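You operate a simulated robot arm through the tools that you are given. There is no shell and no other tool.

You are at the controls of a simulated robot arm. One attempt, no reset.

TASK
Spin-test the red table's blue-sealed bearing, put it in the tray the display names and switch the tester off.
Fine: Switch it on, seat the bearing on the turntable, press RUN. Where these are worked on the way, their far stop is far enough and under half their travel is too little: black switch on the cream tester.

Only the result counts: the job must be done as asked and must still hold three seconds after the hand-in. Knocking over, shifting, dropping, spilling or breaking anything else fails it.

THE ROBOT
A 6-joint arm with a two-finger parallel gripper, fixed in place. Base frame: the origin is at the foot of the arm, x ahead of it, y to its left, z up; the work surface is at about z = 0. Units: m, rad, N and s.
With the tool pointing down near the work surface it reaches from about 0.24 to 0.58 m from the base axis. Its first joint turns from -2.897 to 2.897 rad. Payload 1.5 kg.
Tool frame: the origin (TCP) lies between the finger pads and is the grasp point; the fingertips stand 0.03 m ahead of it; z points along the fingers, y is the line along which they close. The gripper opens to 0.08 m. The fingers are 0.017 m wide and 0.012 m thick; the gripper's body (0.04 by 0.082 m) begins 0.08 m behind the TCP.
Orientation is that of the tool frame in the base frame, as a unit quaternion [x, y, z, w]. With the fingers straight down and closing along the base's y, the tool's x points along the base's -x, its y along +y and its z along -z.

THE INTERFACE
- The arm moves only by the tool arm_command. Its argument "rows" is a list that holds one entry, the list of rows, each a list of 6 numbers: the shift along the tool's x, y, z in m, then the turn, a rotation vector about the tool's x, y, z in rad. In form: [[[x, y, z, rx, ry, rz], ...]]. A call has 1 to 20 rows; each row shifts and turns the commanded pose from where the row before left it, along the tool's axes as they then stand. "claw" is the finger opening in m, from 0 to 0.08, set as the call begins (left out, the last holds). A row lasts 0.2 s, in which the tool goes at most 0.05 m and 0.15 rad; a call with a longer step from one row to the next is refused whole, and so is a gripper value outside its range. Where a pose cannot be reached the arm comes as near as it can. A force on the tool above 40 N (or 10 N above the force at the start of the call, whichever is more), or a blocked arm, ends the call early, and 0.2 s more pass. The fingers move at their own pace (about 0.072 m/s each) and stop on an object; they squeeze with about 20 N. The grip force told is the motor's: it shows also when the fingers shut on nothing. Time passes only in rows, and 0.2 s behind the last, so rows that do not move let the fingers close. It gives the time, the measured TCP pose, the force on the tool (base axes), the opening and the grip force at its end, in the units of the frame above (readings bear some noise), with the torque about the TCP (base axes, N m) and any sound that the robot's microphone picked up.
- Cameras (640 x 400 px; columns grow to the right, rows downward): "scene" is fixed at [0.0495, 0.5023, 0.7319]; the picture's right is [-0.75, -0.66, 0.00], its down [-0.50, 0.57, -0.65] and it looks along [0.43, -0.49, -0.76] (base axes); focal length 317 px, centre (320, 200). "wrist" rides on the gripper at [0.072, -0.007, -0.122] in the tool frame; the picture's right is [0.09, 1.00, 0.00], its down [-0.84, 0.08, -0.54] and it looks along [-0.54, 0.05, 0.84] (tool axes); focal length 238 px, centre (320, 200). There is no depth. A picture from a camera that has moved, and an enlarged one, comes with that camera's place and axes in the base frame and with its lens.
- capture(camera): a new picture of that camera. The clock stands still meanwhile.
- close_up(camera, box): a new picture of the part [left, top, right, bottom] of that camera's present view, enlarged. The clock stands still meanwhile.
- job_done(): hands the job in; it is judged then, once.

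Nothing tells you positions but the pictures and the camera data. Unless the task says otherwise, let go and move clear before handing in.

The tools are called after ">>>" by a JSON object that holds its "name" and its "arguments". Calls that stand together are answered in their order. arm_command: Moves the arm, as the interface text tells. Its arguments: {"type":"object","properties":{"rows":{"type":"array","items":{"type":"array","items":{"type":"array","items":{"type":"number"}}}},"claw":{"type":"number"}},"required":["rows"]} The other tools are called the same way: capture (camera) takes a picture; close_up (camera, box) takes an enlarged picture of a part of a camera's view; job_done () hands the job in.

At the start:

```text
time_s: 0.0
ee_pos: [0.3856, 0.0844, 0.3541]
tool_rot: [0.0, 1.0, 0.001, 0.0]
ft_force: [0.1, 1.1, 0.4]
torque: [0.05, 0.02, 0.01]
opening: 0.0802
gripper_force: 0.0
```

scene: 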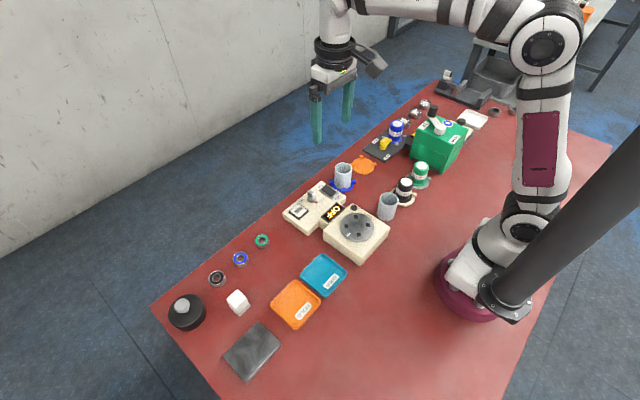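
wrist: 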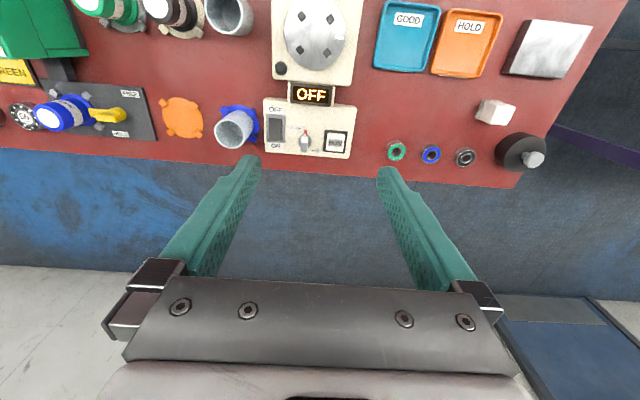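

I see the cream tester with a display reading OFF, a turntable, three bearings (green, blue, black sealed) and two trays (GOOD blue, HOLD orange). I'll look closer before I move.

>>> {"name": "close_up", "arguments": {"camera": "wrist", "box": [240, 0, 400, 170]}}

>>> {"name": "close_up", "arguments": {"camera": "wrist", "box": [360, 80, 560, 200]}}

>>> {"name": "close_up", "arguments": {"camera": "scene", "box": [260, 160, 420, 270]}}

>>> {"name": "close_up", "arguments": {"camera": "scene", "box": [150, 220, 350, 390]}}

```text
2.35 times, centred on (320, 85) of wrist
camera zoom: at [0.3129, 0.077, 0.4769], right [-0.09, 1.0, 0.0], down [0.84, 0.08, 0.54], along [0.54, 0.05, -0.84], focal length 561 px, centre (320, 471)
```

zoom: 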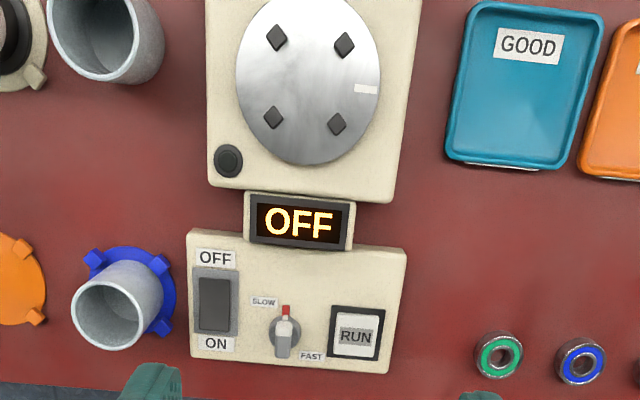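

```text
3.20 times, centred on (460, 140) of wrist
camera zoom: at [0.3129, 0.077, 0.4769], right [-0.09, 1.0, 0.0], down [0.84, 0.08, 0.54], along [0.54, 0.05, -0.84], focal length 763 px, centre (-128, 392)
```

zoom: 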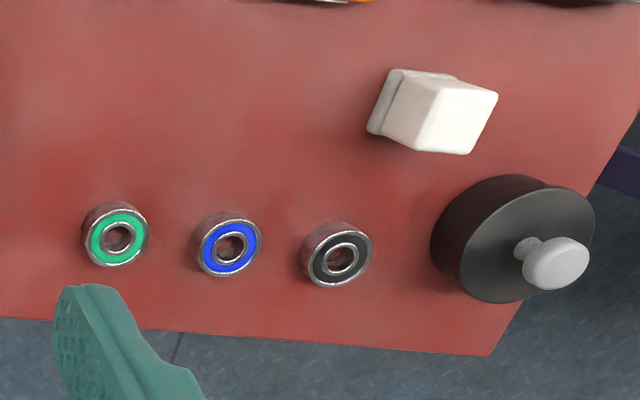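

```text
3.64 times, centred on (340, 215) of scene
camera zoom: at [0.0495, 0.5023, 0.7319], right [-0.75, -0.66, 0.0], down [-0.5, 0.57, -0.65], along [0.43, -0.49, -0.76], focal length 1152 px, centre (247, 146)
```

zoom: 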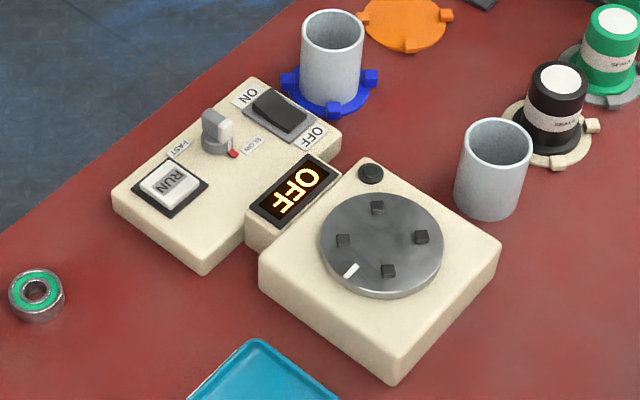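

```text
2.35 times, centred on (250, 305) of scene
camera zoom: at [0.0495, 0.5023, 0.7319], right [-0.75, -0.66, 0.0], down [-0.5, 0.57, -0.65], along [0.43, -0.49, -0.76], focal length 745 px, centre (485, -47)
```

zoom: 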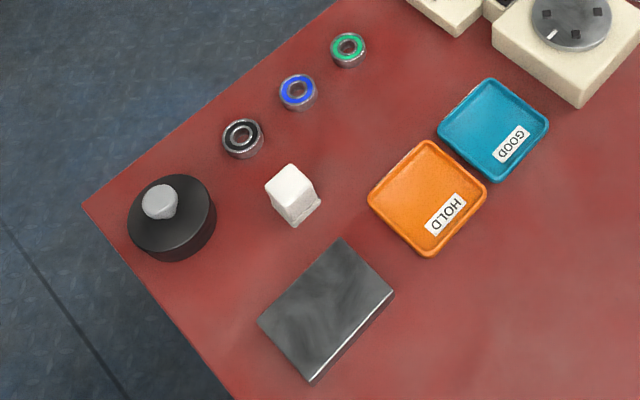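

The blue bearing is near (0.480, 0.324) and the turntable near (0.299, 0.068). The switch is near (0.446, 0.006) and RUN near (0.462, 0.121). I'll zoom in on the switch, the turntable and the objects around them.

>>> {"name": "close_up", "arguments": {"camera": "wrist", "box": [255, 80, 365, 165]}}

>>> {"name": "close_up", "arguments": {"camera": "scene", "box": [310, 170, 350, 200]}}

>>> {"name": "close_up", "arguments": {"camera": "scene", "box": [320, 190, 400, 260]}}

>>> {"name": "close_up", "arguments": {"camera": "scene", "box": [220, 240, 270, 275]}}

>>> {"name": "close_up", "arguments": {"camera": "scene", "box": [340, 80, 540, 210]}}

```text
4.71 times, centred on (310, 122) of wrist
camera zoom: at [0.3129, 0.077, 0.4769], right [-0.09, 1.0, 0.0], down [0.84, 0.08, 0.54], along [0.54, 0.05, -0.84], focal length 1122 px, centre (367, 565)
```

zoom: 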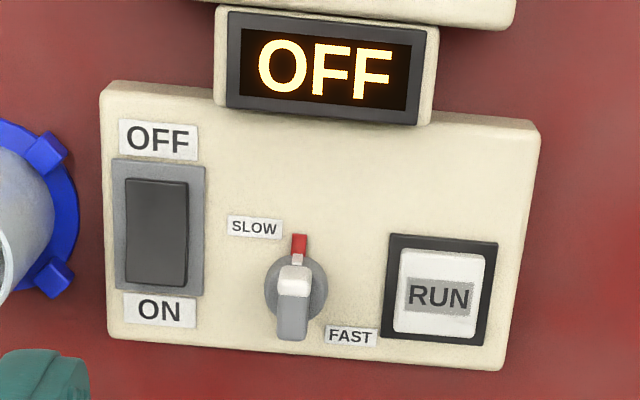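

```text
13.33 times, centred on (330, 185) of scene
camera zoom: at [0.0495, 0.5023, 0.7319], right [-0.75, -0.66, 0.0], down [-0.5, 0.57, -0.65], along [0.43, -0.49, -0.76], focal length 4224 px, centre (187, 400)
```

zoom: 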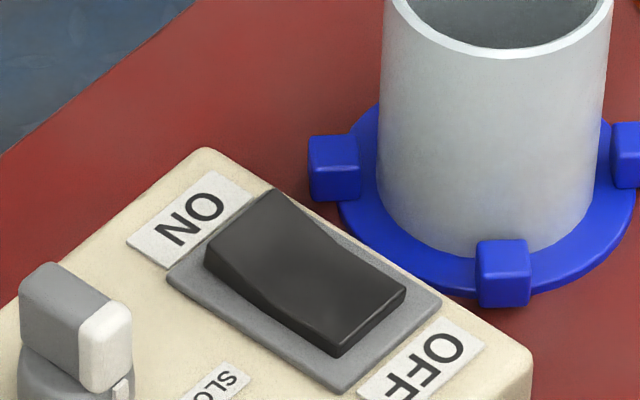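

```text
5.71 times, centred on (360, 225) of scene
camera zoom: at [0.0495, 0.5023, 0.7319], right [-0.75, -0.66, 0.0], down [-0.5, 0.57, -0.65], along [0.43, -0.49, -0.76], focal length 1810 px, centre (91, 57)
```

zoom: 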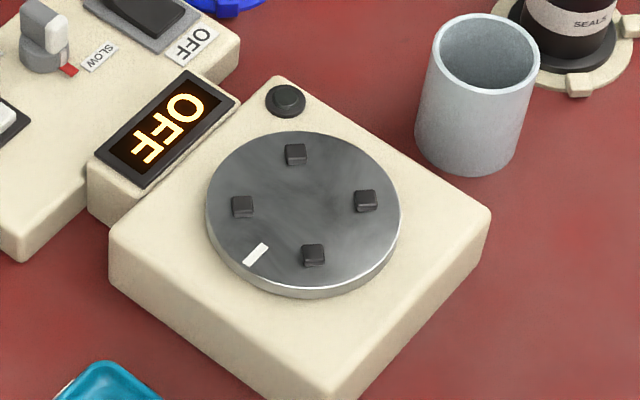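

```text
11.43 times, centred on (245, 258) of scene
camera zoom: at [0.0495, 0.5023, 0.7319], right [-0.75, -0.66, 0.0], down [-0.5, 0.57, -0.65], along [0.43, -0.49, -0.76], focal length 3621 px, centre (1177, -457)
```

zoom: 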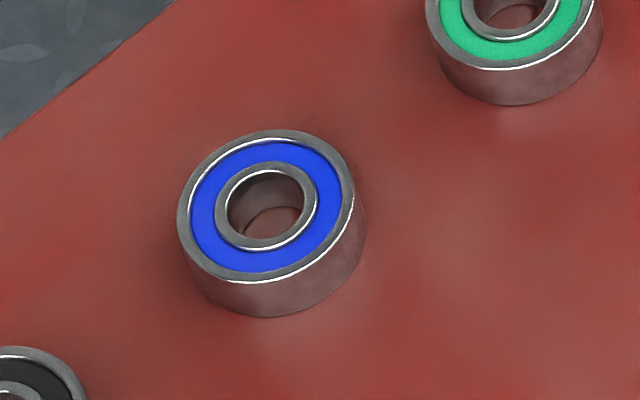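

```text
3.08 times, centred on (440, 145) of scene
camera zoom: at [0.0495, 0.5023, 0.7319], right [-0.75, -0.66, 0.0], down [-0.5, 0.57, -0.65], along [0.43, -0.49, -0.76], focal length 975 px, centre (-49, 369)
```

zoom: 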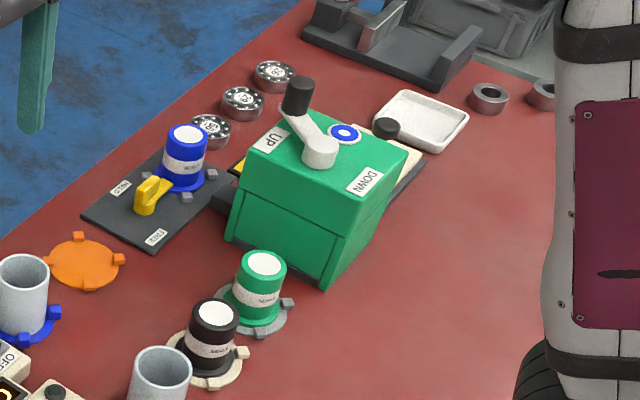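

The rocker's ON end is raised at about (0.468, 0.006, 0.039). I'll close the fingers and move above it to press it down.

>>> {"name": "arm_command", "arguments": {"rows": [[[-0.00955, -0.0098, 0.03176, 0, 0, 0], [-0.00955, -0.0098, 0.03176, 0, 0, 0], [-0.00955, -0.0098, 0.03176, 0, 0, 0], [-0.00955, -0.0098, 0.03176, 0, 0, 0], [-0.00955, -0.0098, 0.03176, 0, 0, 0], [-0.00955, -0.0098, 0.03176, 0, 0, 0], [-0.00955, -0.0098, 0.03176, 0, 0, 0], [-0.00955, -0.0098, 0.03176, 0, 0, 0], [0, 0, 0, 0, 0, 0]]], "claw": 0}}

>>> {"name": "capture", "arguments": {"camera": "wrist"}}

>>> {"name": "close_up", "arguments": {"camera": "scene", "box": [270, 130, 390, 240]}}

```text
time_s: 2.0
ee_pos: [0.4611, 0.0061, 0.1008]
tool_rot: [-0.001, 1.0, 0.001, 0.001]
ft_force: [0.3, 0.8, -0.3]
torque: [0.01, 0.02, 0.02]
opening: 0.0001
gripper_force: 20.1
```

```text
taken
camera wrist: at [0.3893, -0.0017, 0.2226], right [-0.09, 1.0, 0.0], down [0.84, 0.08, 0.54], along [0.54, 0.05, -0.84], focal length 238 px, centre (320, 200)
```

wrist: 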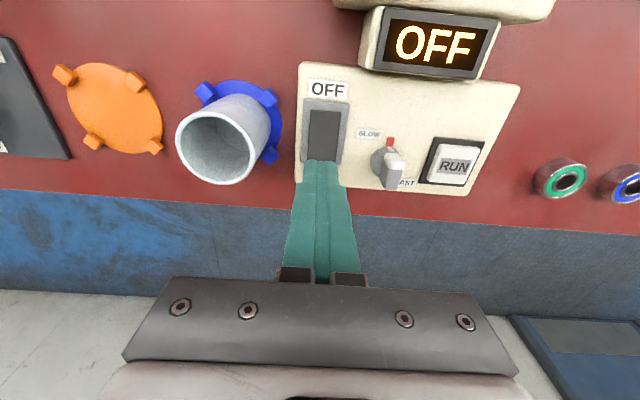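

```text
3.64 times, centred on (330, 185) of scene
camera zoom: at [0.0495, 0.5023, 0.7319], right [-0.75, -0.66, 0.0], down [-0.5, 0.57, -0.65], along [0.43, -0.49, -0.76], focal length 1152 px, centre (284, 254)
```

zoom: 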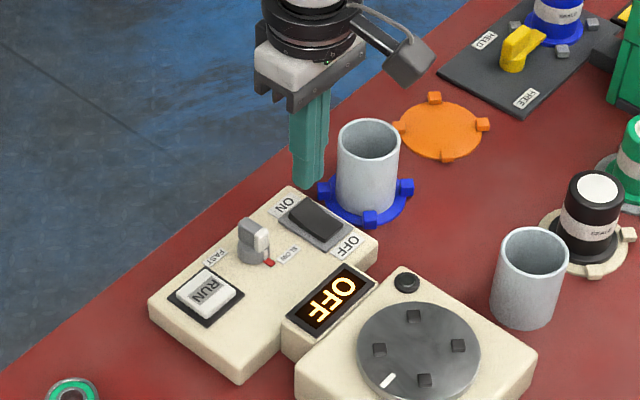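

The fingers are above the rocker's ON end, clear of the cup. Now I'll go down slowly and press until the force stop.

>>> {"name": "arm_command", "arguments": {"rows": [[[-0.001, 0, 0.013, 0, 0, 0], [0, 0, 0.012, 0, 0, 0], [0, 0, 0.003, 0, 0, 0], [0, 0, 0.002, 0, 0, 0], [0, 0, 0.002, 0, 0, 0], [0, 0, 0.002, 0, 0, 0], [0, 0, 0.002, 0, 0, 0], [0, 0, 0.002, 0, 0, 0]]]}}

>>> {"name": "close_up", "arguments": {"camera": "scene", "box": [290, 150, 370, 220]}}

```text
time_s: 3.7
ee_pos: [0.4624, 0.0065, 0.0662]
tool_rot: [0.002, 1.0, 0.002, 0.003]
ft_force: [-1.2, 0.2, 5.2]
torque: [0.03, 0.09, 0.03]
opening: 0.0003
gripper_force: 19.5
heard: click
stopped in row 8: the force on the tool passed its limit at 56 N (the readings are from after the stop); the commanded pose is now the measured one
```

```text
5.71 times, centred on (330, 185) of scene
camera zoom: at [0.0495, 0.5023, 0.7319], right [-0.75, -0.66, 0.0], down [-0.5, 0.57, -0.65], along [0.43, -0.49, -0.76], focal length 1810 px, centre (263, 286)
```

zoom: 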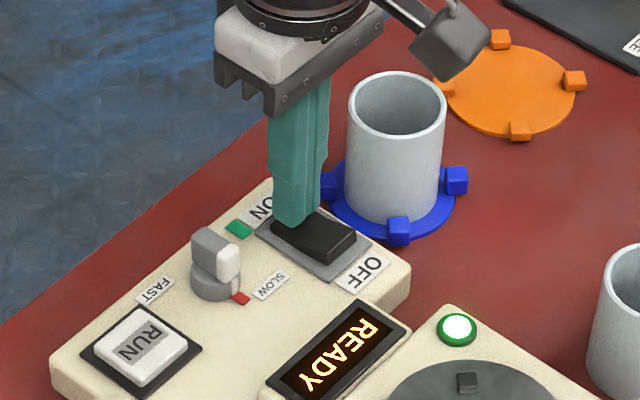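

There was a click, the display reads READY and the lamp is green. I'll lift off and look at the panel again, including a new green mark.

>>> {"name": "arm_command", "arguments": {"rows": [[[0, 0, -0.01, 0, 0, 0], [0, 0, -0.03, 0, 0, 0], [0, 0, -0.04, 0, 0, 0], [0, 0, -0.04, 0, 0, 0], [0, 0, -0.03, 0, 0, 0]]]}}

>>> {"name": "close_up", "arguments": {"camera": "scene", "box": [280, 170, 350, 240]}}

>>> {"name": "capture", "arguments": {"camera": "wrist"}}

```text
time_s: 4.9
ee_pos: [0.4621, 0.0075, 0.216]
tool_rot: [0.001, 1.0, 0.002, 0.002]
ft_force: [0.3, -0.1, -0.6]
torque: [0.0, -0.04, 0.03]
opening: 0.0002
gripper_force: 20.3
```

```text
5.71 times, centred on (315, 205) of scene
camera zoom: at [0.0495, 0.5023, 0.7319], right [-0.75, -0.66, 0.0], down [-0.5, 0.57, -0.65], along [0.43, -0.49, -0.76], focal length 1810 px, centre (349, 171)
```

zoom: 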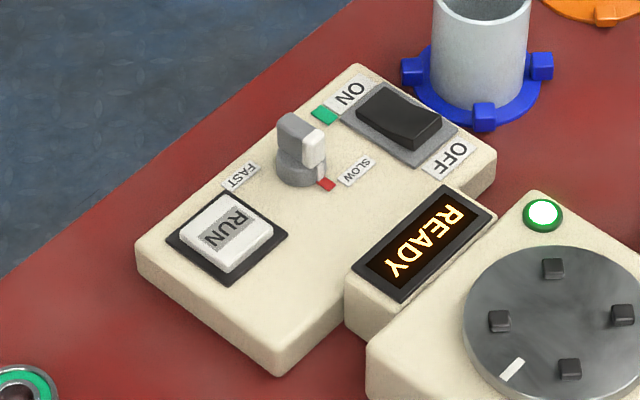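

```text
taken
camera wrist: at [0.3901, -0.0006, 0.3388], right [-0.09, 1.0, 0.0], down [0.83, 0.07, 0.55], along [0.54, 0.05, -0.84], focal length 238 px, centre (320, 200)
```

wrist: 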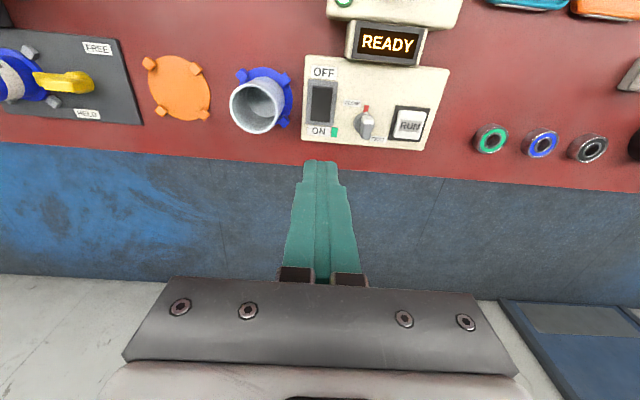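

The switch is on and holding: a green flag shows beside ON and the display reads READY. Next I'll go to the blue bearing and look at it from close up, with the fingers part open.

>>> {"name": "arm_command", "arguments": {"rows": [[[0.00244, 0.03517, 0.00844, 0, 0, 0], [0.00244, 0.03517, 0.00844, 0, 0, 0], [0.00244, 0.03517, 0.00844, 0, 0, 0], [0.00244, 0.03517, 0.00844, 0, 0, 0], [0.00244, 0.03517, 0.00844, 0, 0, 0], [0.00244, 0.03517, 0.00844, 0, 0, 0], [0.00244, 0.03517, 0.00844, 0, 0, 0], [0.00244, 0.03517, 0.00844, 0, 0, 0], [0.00244, 0.03517, 0.00844, 0, 0, 0], [0, 0, 0, 0, 0, 0]]], "claw": 0.058}}

>>> {"name": "capture", "arguments": {"camera": "wrist"}}

>>> {"name": "close_up", "arguments": {"camera": "wrist", "box": [260, 110, 380, 190]}}

```text
time_s: 7.1
ee_pos: [0.4435, 0.3222, 0.1409]
tool_rot: [0.001, 1.0, 0.001, 0.002]
ft_force: [0.7, 0.8, 0.1]
torque: [0.0, 0.01, -0.03]
opening: 0.0577
gripper_force: 0.1
```

```text
taken
camera wrist: at [0.3708, 0.3152, 0.2634], right [-0.09, 1.0, 0.0], down [0.83, 0.07, 0.55], along [0.54, 0.05, -0.84], focal length 238 px, centre (320, 200)
```

wrist: 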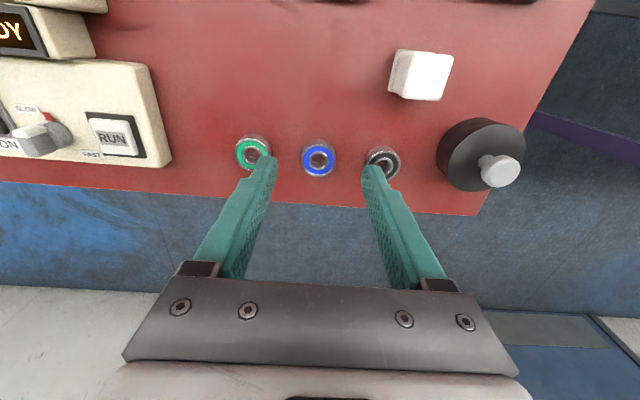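

```text
5.00 times, centred on (320, 150) of wrist
camera zoom: at [0.3708, 0.3152, 0.2634], right [-0.09, 1.0, 0.0], down [0.83, 0.07, 0.55], along [0.54, 0.05, -0.84], focal length 1192 px, centre (320, 450)
```

zoom: 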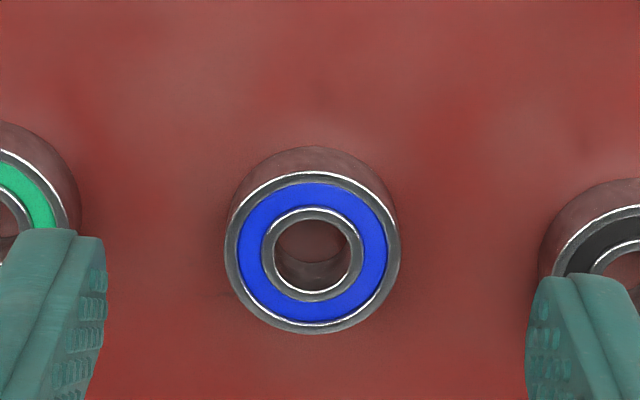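

The blue bearing is at (0.479, 0.324) with an outer diameter of about 0.040. I'll line up above it and check before going down.

>>> {"name": "arm_command", "arguments": {"rows": [[[-0.0178, 0.0008, 0.02, 0, 0, 0], [-0.0178, 0.0007, 0.02, 0, 0, 0], [0, 0, 0.02, 0, 0, 0], [0, 0, 0, 0, 0, 0]]]}}

>>> {"name": "capture", "arguments": {"camera": "wrist"}}

>>> {"name": "close_up", "arguments": {"camera": "scene", "box": [200, 200, 300, 290]}}

```text
time_s: 8.1
ee_pos: [0.4785, 0.3238, 0.0817]
tool_rot: [0.001, 1.0, 0.002, 0.001]
ft_force: [-0.4, -0.1, 0.4]
torque: [-0.04, -0.04, -0.01]
opening: 0.0582
gripper_force: 0.0
```

```text
taken
camera wrist: at [0.4058, 0.3157, 0.2038], right [-0.09, 1.0, 0.0], down [0.83, 0.07, 0.55], along [0.54, 0.05, -0.84], focal length 238 px, centre (320, 200)
```

wrist: 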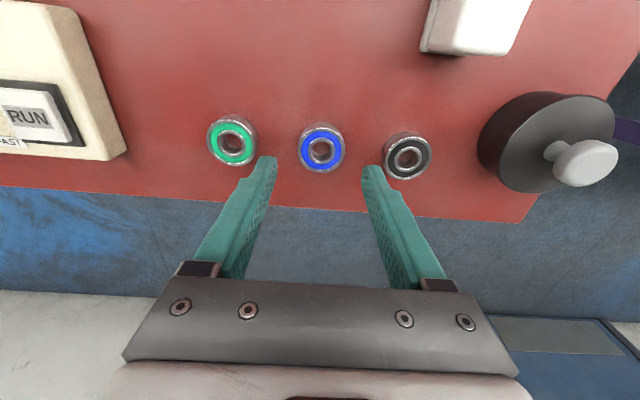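

```text
4.44 times, centred on (250, 245) of scene
camera zoom: at [0.0495, 0.5023, 0.7319], right [-0.75, -0.66, 0.0], down [-0.5, 0.57, -0.65], along [0.43, -0.49, -0.76], focal length 1408 px, centre (631, 0)
```

zoom: 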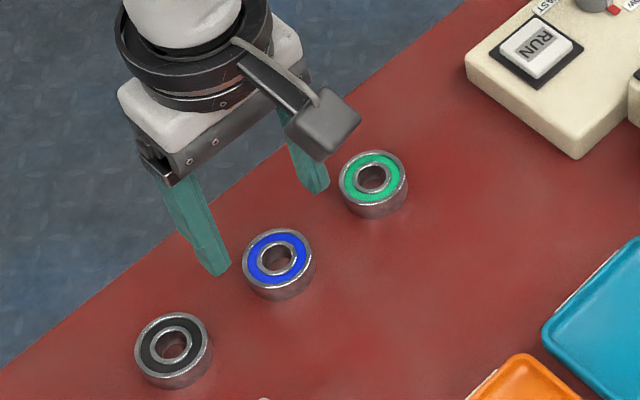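

The alignment agrees: bearing at (0.479, 0.324), TCP at (0.4785, 0.3238). I'll go down until the tips are about 4 mm above the table.

>>> {"name": "arm_command", "arguments": {"rows": [[[0, 0, 0.02, 0, 0, 0], [0, 0, 0.015, 0, 0, 0], [0, 0, 0.007, 0, 0, 0], [0, 0, 0.003, 0, 0, 0], [0, 0, 0.0015, 0, 0, 0], [0, 0, 0, 0, 0, 0]]]}}

>>> {"name": "capture", "arguments": {"camera": "wrist"}}

>>> {"name": "close_up", "arguments": {"camera": "scene", "box": [200, 200, 300, 290]}}

```text
time_s: 9.5
ee_pos: [0.4789, 0.3251, 0.0354]
tool_rot: [0.001, 1.0, 0.001, 0.002]
ft_force: [0.3, 0.6, -0.3]
torque: [-0.02, 0.0, 0.0]
opening: 0.0581
gripper_force: 0.0
```

```text
taken
camera wrist: at [0.4061, 0.3169, 0.1574], right [-0.09, 1.0, 0.0], down [0.83, 0.07, 0.55], along [0.54, 0.05, -0.84], focal length 238 px, centre (320, 200)
```

wrist: 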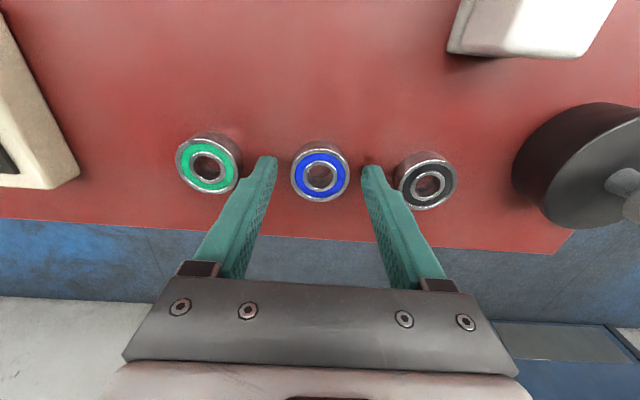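

```text
4.44 times, centred on (250, 245) of scene
camera zoom: at [0.0495, 0.5023, 0.7319], right [-0.75, -0.66, 0.0], down [-0.5, 0.57, -0.65], along [0.43, -0.49, -0.76], focal length 1408 px, centre (631, 0)
```

zoom: 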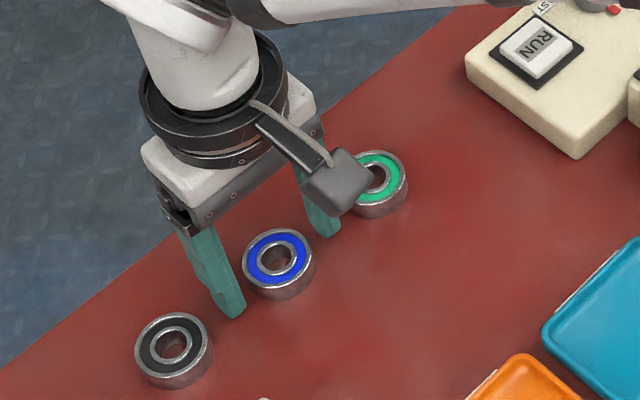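

The bearing is centred between the fingers. I'll go 2 mm lower and close.

>>> {"name": "arm_command", "arguments": {"rows": [[[0, 0, 0.002, 0, 0, 0], [0, 0, 0, 0, 0, 0]]]}}

>>> {"name": "arm_command", "arguments": {"rows": [[[0, 0, 0, 0, 0, 0], [0, 0, 0, 0, 0, 0], [0, 0, 0, 0, 0, 0]]], "claw": 0.0}}

```text
time_s: 10.1
ee_pos: [0.4779, 0.3239, 0.0333]
tool_rot: [0.0, 1.0, 0.001, 0.001]
ft_force: [0.6, 0.6, 0.8]
torque: [0.03, 0.0, 0.01]
opening: 0.0578
gripper_force: 0.1
```

```text
time_s: 10.9
ee_pos: [0.4779, 0.3241, 0.0335]
tool_rot: [0.001, 1.0, 0.0, 0.002]
ft_force: [-1.1, -0.7, 0.8]
torque: [0.01, 0.02, -0.02]
opening: 0.039
gripper_force: 19.7
```

The fingers stopped at 0.039, so the bearing is held. I'll lift and check.

>>> {"name": "arm_command", "arguments": {"rows": [[[0, 0, -0.01, 0, 0, 0], [0, 0, -0.03, 0, 0, 0], [0, 0, -0.04, 0, 0, 0], [0, 0, -0.04, 0, 0, 0], [0, 0, 0, 0, 0, 0]]]}}

>>> {"name": "capture", "arguments": {"camera": "wrist"}}

>>> {"name": "close_up", "arguments": {"camera": "scene", "box": [180, 160, 300, 270]}}

```text
time_s: 12.1
ee_pos: [0.4778, 0.3247, 0.1553]
tool_rot: [0.001, 1.0, 0.002, 0.002]
ft_force: [0.4, -0.4, -1.5]
torque: [-0.01, -0.03, -0.02]
opening: 0.0386
gripper_force: 19.7
```

```text
taken
camera wrist: at [0.4051, 0.3167, 0.2779], right [-0.09, 1.0, 0.0], down [0.83, 0.07, 0.55], along [0.54, 0.05, -0.84], focal length 238 px, centre (320, 200)
```

wrist: 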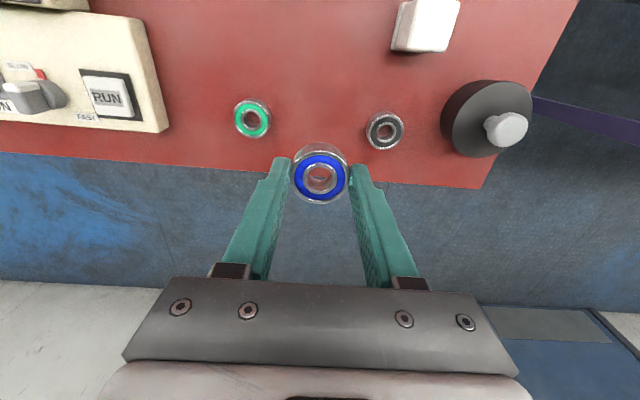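

```text
3.64 times, centred on (240, 215) of scene
camera zoom: at [0.0495, 0.5023, 0.7319], right [-0.75, -0.66, 0.0], down [-0.5, 0.57, -0.65], along [0.43, -0.49, -0.76], focal length 1152 px, centre (611, 146)
```

zoom: 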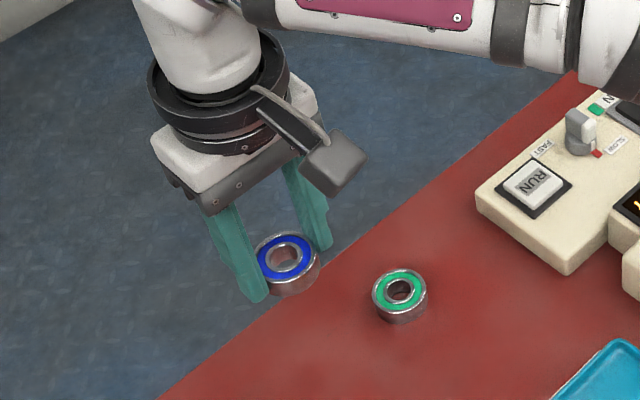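

The bearing is held level. I'll carry it high over to a point beside the turntable and re-measure the pins from the wrist camera.

>>> {"name": "arm_command", "arguments": {"rows": [[[0.0178, -0.0193, -0.0005, 0, 0, 0], [0.0178, -0.0193, -0.0005, 0, 0, 0], [0.0178, -0.0193, -0.0005, 0, 0, 0], [0.0178, -0.0193, -0.0005, 0, 0, 0], [0.0178, -0.0193, -0.0005, 0, 0, 0], [0.0178, -0.0193, -0.0005, 0, 0, 0], [0.0178, -0.0193, -0.0005, 0, 0, 0], [0.0178, -0.0193, -0.0005, 0, 0, 0], [0.0178, -0.0193, -0.0005, 0, 0, 0], [0.0178, -0.0193, -0.0005, 0, 0, 0], [0, 0, 0, 0, 0, 0]]]}}

>>> {"name": "capture", "arguments": {"camera": "wrist"}}

>>> {"name": "close_up", "arguments": {"camera": "wrist", "box": [180, 70, 380, 210]}}

>>> {"name": "capture", "arguments": {"camera": "scene"}}

```text
time_s: 14.5
ee_pos: [0.4878, 0.2979, 0.1746]
tool_rot: [0.001, 1.0, 0.002, 0.0]
ft_force: [0.8, 0.2, -0.6]
torque: [-0.04, -0.01, 0.02]
opening: 0.0389
gripper_force: 20.1
out of reach, approached as far as the arm can: row 1, 2, 3, 4, 5, 6, 7, 8, 9, 10
```

```text
taken
camera wrist: at [0.4159, 0.2902, 0.2961], right [-0.09, 1.0, 0.0], down [0.84, 0.08, 0.54], along [0.54, 0.05, -0.84], focal length 238 px, centre (320, 200)
```

wrist: 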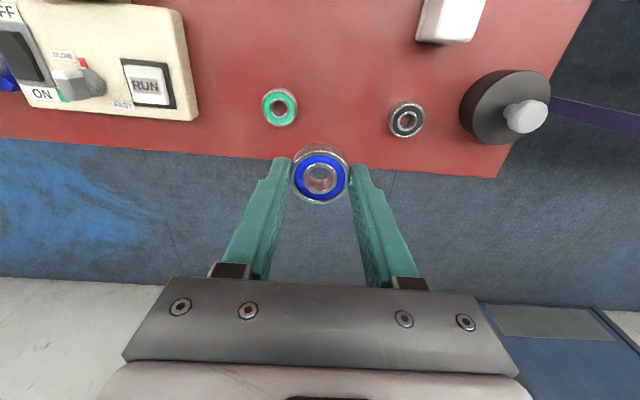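

```text
2.86 times, centred on (280, 140) of wrist
camera zoom: at [0.4159, 0.2902, 0.2961], right [-0.09, 1.0, 0.0], down [0.84, 0.08, 0.54], along [0.54, 0.05, -0.84], focal length 681 px, centre (434, 371)
```

zoom: 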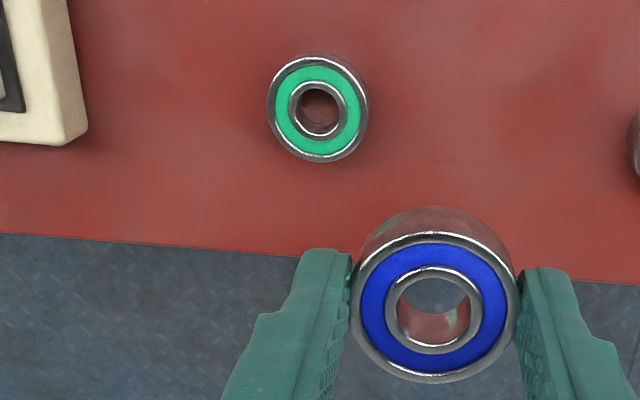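

```text
taken
```

scene: 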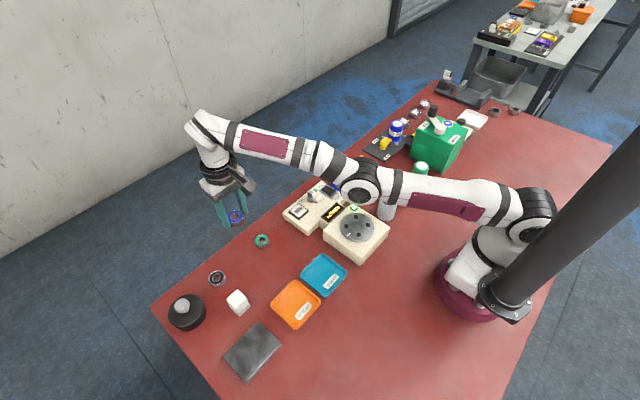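

The arm reported those poses as out of reach and stopped near (0.488, 0.298, 0.175), still holding the bearing. I'll test how it responds with small moves.

>>> {"name": "arm_command", "arguments": {"rows": [[[0, 0, 0, 0, 0, 0], [0, 0, 0, 0, 0, 0]]]}}

```text
time_s: 15.1
ee_pos: [0.4866, 0.2978, 0.1745]
tool_rot: [0.001, 1.0, 0.001, 0.001]
ft_force: [0.3, 0.7, -0.6]
torque: [-0.01, 0.02, 0.02]
opening: 0.0387
gripper_force: 19.9
```

The command now rests where the arm is. I'll try a small upward step.

>>> {"name": "arm_command", "arguments": {"rows": [[[0, 0, -0.02, 0, 0, 0], [0, 0, -0.02, 0, 0, 0]]]}}

```text
time_s: 15.7
ee_pos: [0.4813, 0.2959, 0.2118]
tool_rot: [0.001, 1.0, 0.003, 0.003]
ft_force: [1.1, -0.4, -1.0]
torque: [0.01, -0.01, -0.01]
opening: 0.0386
gripper_force: 19.8
out of reach, approached as far as the arm can: row 2
```

The arm is at its extension limit here, so I'll pull in radially in small steps.

>>> {"name": "arm_command", "arguments": {"rows": [[[0.0085, -0.0052, 0, 0, 0, 0], [0.0085, -0.0052, 0, 0, 0, 0], [0.0085, -0.0052, 0, 0, 0, 0]]]}}

```text
time_s: 16.5
ee_pos: [0.479, 0.294, 0.2162]
tool_rot: [0.001, 1.0, 0.001, 0.0]
ft_force: [1.1, 0.3, -0.9]
torque: [0.0, 0.01, 0.01]
opening: 0.0386
gripper_force: 19.5
out of reach, approached as far as the arm can: row 1, 2, 3
```

The elbow seems to have gone through straight and jammed against its limit, so it can't fold inward. I'll stretch out a little past full reach and then fold back in, to bring the elbow over to its upper side.

>>> {"name": "arm_command", "arguments": {"rows": [[[-0.017, 0.0105, 0, 0, 0, 0]]]}}

>>> {"name": "arm_command", "arguments": {"rows": [[[0.0085, -0.0052, 0, 0, 0, 0]]]}}

>>> {"name": "arm_command", "arguments": {"rows": [[[0.0085, -0.0052, 0, 0, 0, 0]]]}}

```text
time_s: 16.9
ee_pos: [0.4779, 0.299, 0.2133]
tool_rot: [0.002, 1.0, 0.002, 0.001]
ft_force: [0.1, -0.4, -0.9]
torque: [0.0, 0.02, -0.01]
opening: 0.0386
gripper_force: 19.7
out of reach, approached as far as the arm can: row 1
```

```text
time_s: 17.3
ee_pos: [0.4702, 0.2962, 0.2128]
tool_rot: [0.001, 1.0, 0.001, 0.001]
ft_force: [0.4, 0.5, -1.2]
torque: [-0.02, 0.02, 0.02]
opening: 0.0388
gripper_force: 19.3
```

```text
time_s: 17.7
ee_pos: [0.4615, 0.2901, 0.2124]
tool_rot: [0.002, 1.0, 0.002, 0.003]
ft_force: [0.4, -0.2, -1.6]
torque: [0.01, 0.02, -0.02]
opening: 0.0391
gripper_force: 19.8
```

It worked: the arm is folding inward normally again. I'll carry on to the viewing point beside the turntable.

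>>> {"name": "arm_command", "arguments": {"rows": [[[0.015, -0.015, 0, 0, 0, 0], [0.0184, -0.0179, 0.005, 0, 0, 0], [0.0184, -0.0179, 0.005, 0, 0, 0], [0.0184, -0.0179, 0.005, 0, 0, 0], [0.0184, -0.0179, 0.005, 0, 0, 0], [0.0184, -0.0179, 0.005, 0, 0, 0], [0.0184, -0.0179, 0.005, 0, 0, 0], [0.0184, -0.0179, 0.005, 0, 0, 0], [0.0184, -0.0179, 0.005, 0, 0, 0], [0, 0, 0, 0, 0, 0]]]}}

>>> {"name": "capture", "arguments": {"camera": "wrist"}}

>>> {"name": "capture", "arguments": {"camera": "scene"}}

```text
time_s: 19.9
ee_pos: [0.2998, 0.1311, 0.1706]
tool_rot: [0.001, 1.0, 0.001, 0.003]
ft_force: [-1.1, -0.1, -1.1]
torque: [0.0, 0.06, -0.02]
opening: 0.0386
gripper_force: 19.8
```

```text
taken
camera wrist: at [0.2271, 0.1243, 0.2932], right [-0.09, 1.0, 0.0], down [0.83, 0.07, 0.55], along [0.54, 0.05, -0.84], focal length 238 px, centre (320, 200)
```

wrist: 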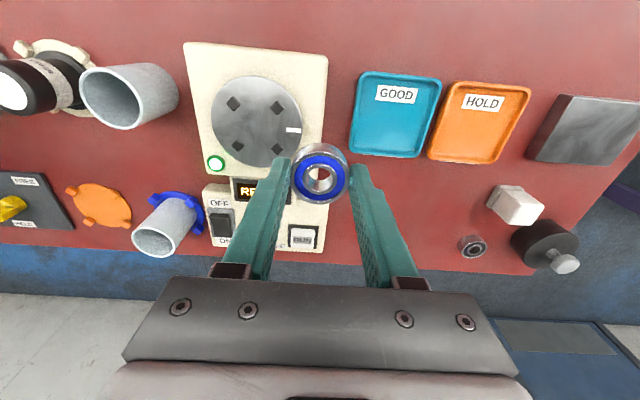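

```text
taken
```

scene: 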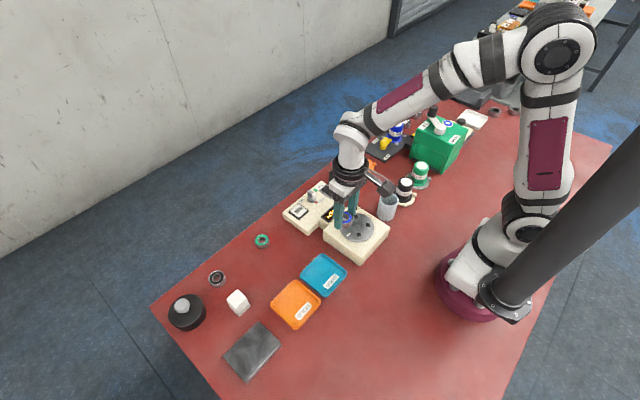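

The elbow is up again and the turntable and its pins are in view. I'll zoom in to measure the pins, the bearing in the grip and the trays.

>>> {"name": "close_up", "arguments": {"camera": "wrist", "box": [200, 70, 360, 210]}}

>>> {"name": "close_up", "arguments": {"camera": "wrist", "box": [340, 60, 540, 180]}}

>>> {"name": "close_up", "arguments": {"camera": "scene", "box": [310, 190, 400, 270]}}

```text
2.86 times, centred on (280, 140) of wrist
camera zoom: at [0.2271, 0.1243, 0.2932], right [-0.09, 1.0, 0.0], down [0.83, 0.07, 0.55], along [0.54, 0.05, -0.84], focal length 681 px, centre (434, 371)
```

zoom: 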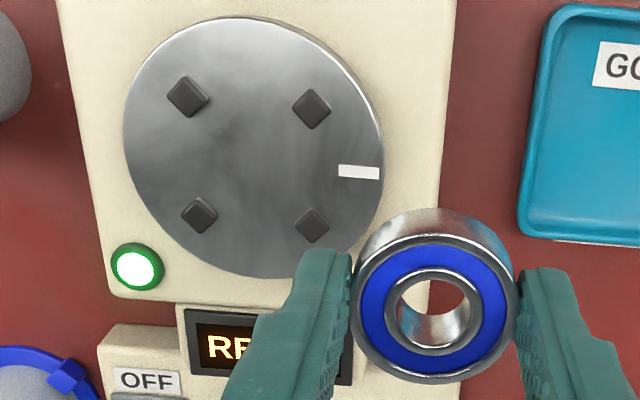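

```text
3.20 times, centred on (440, 120) of wrist
camera zoom: at [0.2271, 0.1243, 0.2932], right [-0.09, 1.0, 0.0], down [0.83, 0.07, 0.55], along [0.54, 0.05, -0.84], focal length 763 px, centre (-64, 456)
```

zoom: 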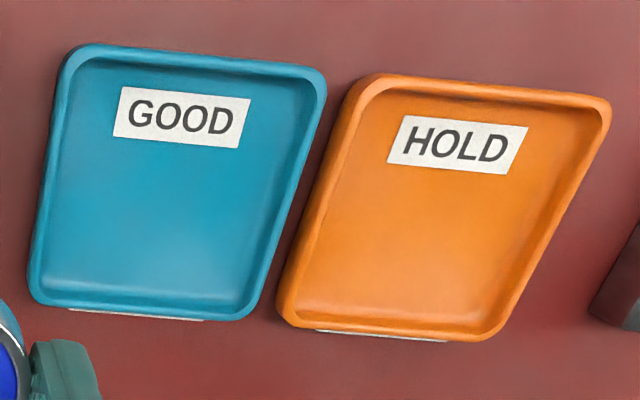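

```text
5.00 times, centred on (355, 230) of scene
camera zoom: at [0.0495, 0.5023, 0.7319], right [-0.75, -0.66, 0.0], down [-0.5, 0.57, -0.65], along [0.43, -0.49, -0.76], focal length 1584 px, centre (145, 50)
```

zoom: 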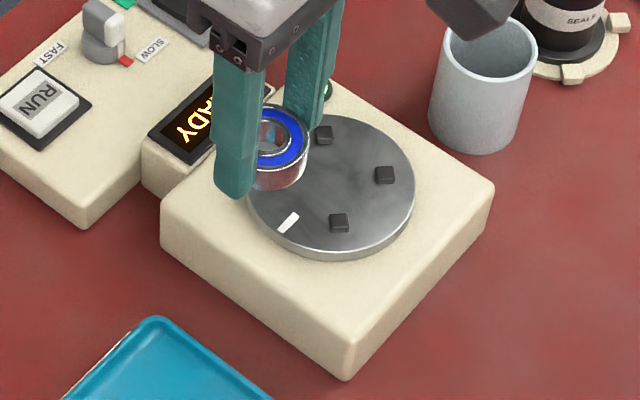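

The turntable centre is (0.300, 0.0685), with pins at about ±0.020 aligned to the base axes and tops near z = 0.054. I'll move above it and check the alignment before lowering.

>>> {"name": "arm_command", "arguments": {"rows": [[[0.0004, -0.0158, 0.007, 0, 0, 0], [0.0004, -0.0158, 0.007, 0, 0, 0], [0.0005, -0.0158, 0.007, 0, 0, 0], [0.0005, -0.0157, 0.007, 0, 0, 0], [0, 0, 0.015, 0, 0, 0], [0, 0, 0.01, 0, 0, 0], [0, 0, 0, 0, 0, 0]]]}}

>>> {"name": "capture", "arguments": {"camera": "wrist"}}

>>> {"name": "close_up", "arguments": {"camera": "wrist", "box": [240, 100, 400, 210]}}

>>> {"name": "close_up", "arguments": {"camera": "scene", "box": [320, 180, 400, 250]}}

```text
time_s: 21.5
ee_pos: [0.2983, 0.0686, 0.1162]
tool_rot: [0.001, 1.0, 0.0, 0.001]
ft_force: [-0.2, -0.4, -0.7]
torque: [-0.03, 0.0, -0.01]
opening: 0.0387
gripper_force: 19.8
```

```text
taken
camera wrist: at [0.2261, 0.0611, 0.2391], right [-0.09, 1.0, 0.0], down [0.83, 0.07, 0.55], along [0.54, 0.05, -0.84], focal length 238 px, centre (320, 200)
```

wrist: 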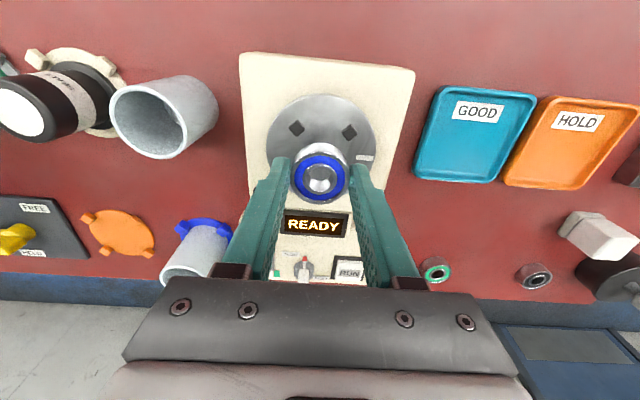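

```text
3.64 times, centred on (320, 155) of wrist
camera zoom: at [0.2261, 0.0611, 0.2391], right [-0.09, 1.0, 0.0], down [0.83, 0.07, 0.55], along [0.54, 0.05, -0.84], focal length 867 px, centre (320, 364)
```

zoom: 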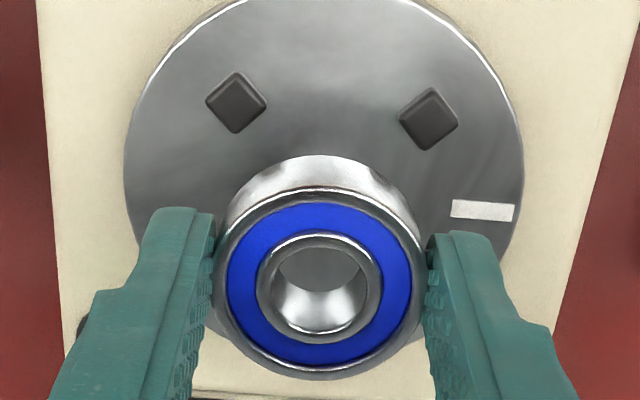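

```text
5.71 times, centred on (360, 215) of scene
camera zoom: at [0.0495, 0.5023, 0.7319], right [-0.75, -0.66, 0.0], down [-0.5, 0.57, -0.65], along [0.43, -0.49, -0.76], focal length 1810 px, centre (91, 114)
```

zoom: 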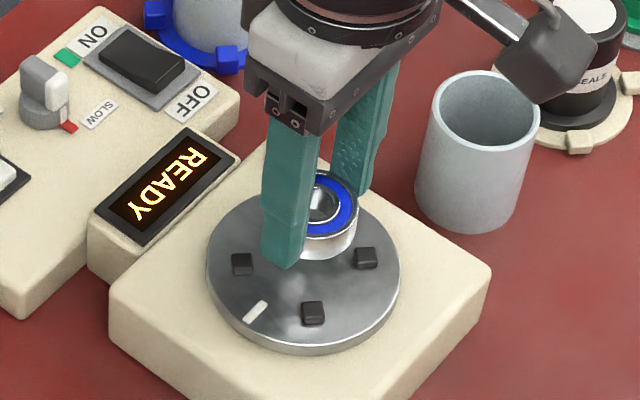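

The bearing is now over (0.301, 0.068), which matches the turntable centre. I'll lower it step by step.

>>> {"name": "arm_command", "arguments": {"rows": [[[0, 0, 0.01, 0, 0, 0], [0, 0, 0.01, 0, 0, 0], [0, 0, 0.005, 0, 0, 0], [0, 0, 0, 0, 0, 0]]]}}

>>> {"name": "close_up", "arguments": {"camera": "scene", "box": [320, 180, 400, 250]}}

>>> {"name": "close_up", "arguments": {"camera": "wrist", "box": [240, 100, 400, 210]}}

```text
time_s: 22.5
ee_pos: [0.2986, 0.068, 0.0928]
tool_rot: [0.001, 1.0, 0.001, 0.002]
ft_force: [0.0, -0.4, -0.3]
torque: [0.02, 0.02, 0.01]
opening: 0.0387
gripper_force: 20.5
```

```text
5.71 times, centred on (360, 215) of scene
camera zoom: at [0.0495, 0.5023, 0.7319], right [-0.75, -0.66, 0.0], down [-0.5, 0.57, -0.65], along [0.43, -0.49, -0.76], focal length 1810 px, centre (91, 114)
```

zoom: 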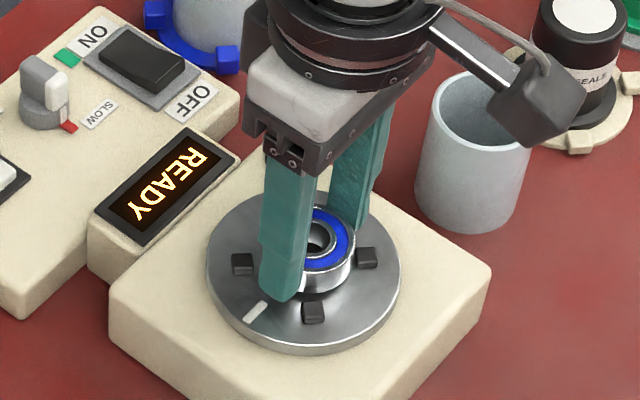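

```text
3.64 times, centred on (320, 155) of wrist
camera zoom: at [0.2247, 0.0613, 0.2153], right [-0.09, 1.0, 0.0], down [0.84, 0.07, 0.55], along [0.54, 0.05, -0.84], focal length 867 px, centre (320, 364)
```

zoom: 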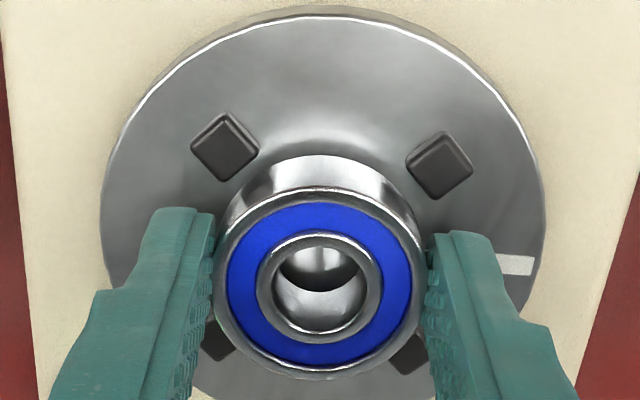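

It's still centred between the pins. I'll go down in 2 mm steps and watch the force.

>>> {"name": "arm_command", "arguments": {"rows": [[[0, 0, 0.002, 0, 0, 0], [0, 0, 0.002, 0, 0, 0], [0, 0, 0.002, 0, 0, 0], [0, 0, 0, 0, 0, 0]]]}}

>>> {"name": "arm_command", "arguments": {"rows": [[[0, 0, 0.001, 0, 0, 0], [0, 0, 0.001, 0, 0, 0], [0, 0, 0, 0, 0, 0]]]}}

>>> {"name": "close_up", "arguments": {"camera": "scene", "box": [340, 200, 380, 235]}}

>>> {"name": "close_up", "arguments": {"camera": "wrist", "box": [240, 100, 400, 210]}}

```text
time_s: 23.5
ee_pos: [0.2983, 0.0682, 0.0871]
tool_rot: [0.001, 1.0, 0.002, 0.002]
ft_force: [-2.2, 0.5, 16.3]
torque: [-0.13, 0.03, -0.01]
opening: 0.0384
gripper_force: 19.5
```

```text
time_s: 24.3
ee_pos: [0.298, 0.0703, 0.0856]
tool_rot: [0.002, 1.0, 0.002, 0.004]
ft_force: [4.9, -3.1, 13.3]
torque: [-0.04, -0.3, -0.01]
opening: 0.0384
gripper_force: 20.3
```

```text
11.43 times, centred on (360, 218) of scene
camera zoom: at [0.0495, 0.5023, 0.7319], right [-0.75, -0.66, 0.0], down [-0.5, 0.57, -0.65], along [0.43, -0.49, -0.76], focal length 3621 px, centre (-137, 0)
```

zoom: 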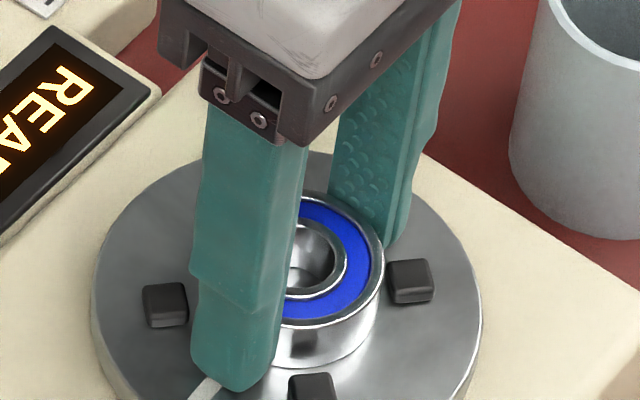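

```text
3.64 times, centred on (320, 155) of wrist
camera zoom: at [0.2255, 0.0613, 0.2078], right [-0.09, 1.0, 0.0], down [0.83, 0.07, 0.55], along [0.54, 0.05, -0.84], focal length 867 px, centre (320, 364)
```

zoom: 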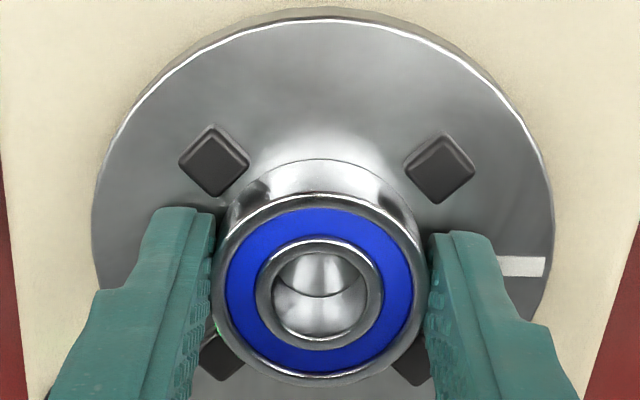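

The bearing touched the turntable at about TCP z = 0.087 and sits inside the pins. I'll ease off the load slightly and open the fingers a little.

>>> {"name": "arm_command", "arguments": {"rows": [[[0, 0, -0.0005, 0, 0, 0], [0, 0, 0, 0, 0, 0]]]}}

>>> {"name": "arm_command", "arguments": {"rows": [[[0, 0, 0, 0, 0, 0], [0, 0, 0, 0, 0, 0]]], "claw": 0.05}}

>>> {"name": "close_up", "arguments": {"camera": "scene", "box": [340, 200, 380, 235]}}

>>> {"name": "close_up", "arguments": {"camera": "wrist", "box": [240, 100, 400, 210]}}

```text
time_s: 24.9
ee_pos: [0.2985, 0.0695, 0.0854]
tool_rot: [0.001, 1.0, 0.001, 0.002]
ft_force: [2.5, 2.2, 11.2]
torque: [0.05, -0.25, 0.04]
opening: 0.0385
gripper_force: 20.2
```

```text
time_s: 25.5
ee_pos: [0.298, 0.0698, 0.0858]
tool_rot: [0.001, 1.0, 0.002, 0.001]
ft_force: [-0.2, -0.2, 0.6]
torque: [0.0, -0.01, 0.0]
opening: 0.0501
gripper_force: 0.1
```

```text
11.43 times, centred on (360, 218) of scene
camera zoom: at [0.0495, 0.5023, 0.7319], right [-0.75, -0.66, 0.0], down [-0.5, 0.57, -0.65], along [0.43, -0.49, -0.76], focal length 3621 px, centre (-137, 0)
```

zoom: 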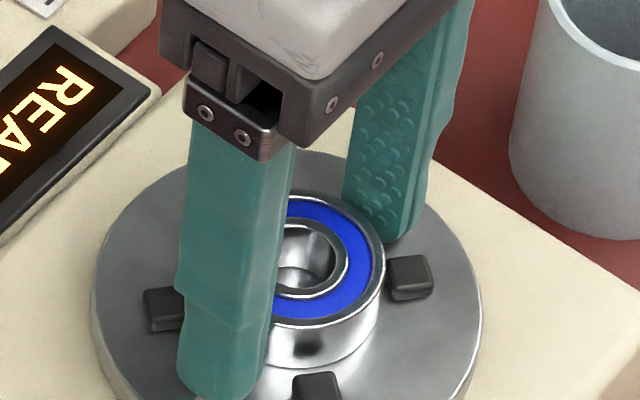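

```text
3.64 times, centred on (320, 155) of wrist
camera zoom: at [0.2254, 0.0612, 0.2077], right [-0.09, 1.0, 0.0], down [0.84, 0.07, 0.54], along [0.54, 0.05, -0.84], focal length 867 px, centre (320, 364)
```

zoom: 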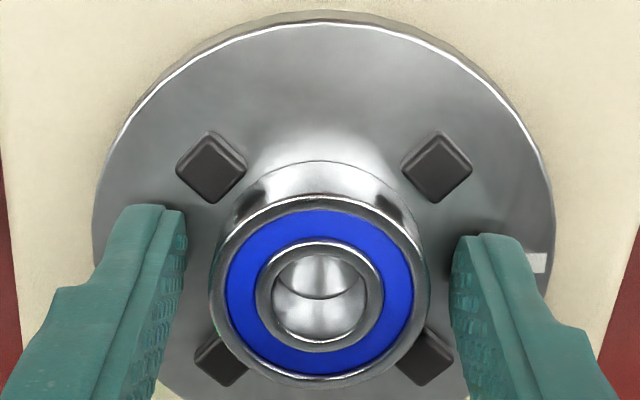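

The bearing has been released. I'll lift straight up and check that it's seated.

>>> {"name": "arm_command", "arguments": {"rows": [[[0, 0, -0.005, 0, 0, 0], [0, 0, -0.015, 0, 0, 0], [0, 0, -0.03, 0, 0, 0], [0, 0, -0.03, 0, 0, 0], [0, 0, 0, 0, 0, 0]]]}}

>>> {"name": "close_up", "arguments": {"camera": "wrist", "box": [240, 70, 400, 180]}}

>>> {"name": "close_up", "arguments": {"camera": "scene", "box": [335, 200, 385, 245]}}

```text
time_s: 26.7
ee_pos: [0.3, 0.067, 0.1658]
tool_rot: [0.001, 1.0, 0.001, 0.001]
ft_force: [-0.3, 0.3, 0.6]
torque: [0.02, 0.0, 0.05]
opening: 0.0503
gripper_force: 0.0
```

```text
3.64 times, centred on (320, 125) of wrist
camera zoom: at [0.2269, 0.0601, 0.2884], right [-0.09, 1.0, 0.0], down [0.83, 0.07, 0.55], along [0.54, 0.05, -0.84], focal length 867 px, centre (320, 473)
```

zoom: 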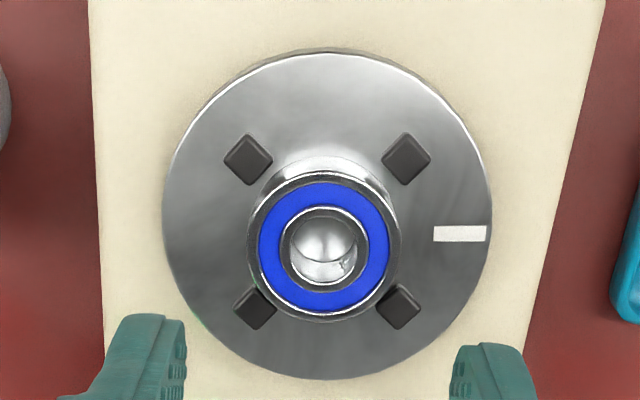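

```text
8.89 times, centred on (360, 222) of scene
camera zoom: at [0.0495, 0.5023, 0.7319], right [-0.75, -0.66, 0.0], down [-0.5, 0.57, -0.65], along [0.43, -0.49, -0.76], focal length 2816 px, centre (-36, 0)
```

zoom: 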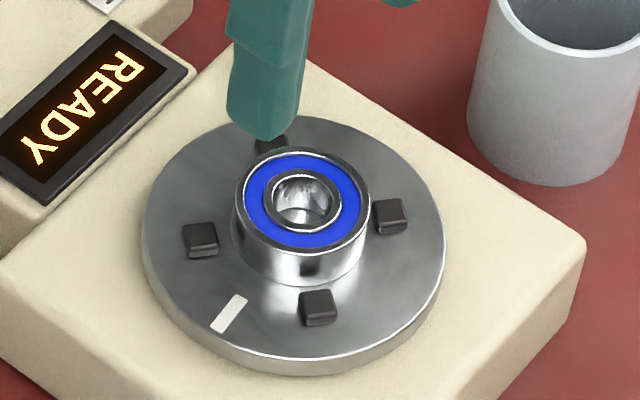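

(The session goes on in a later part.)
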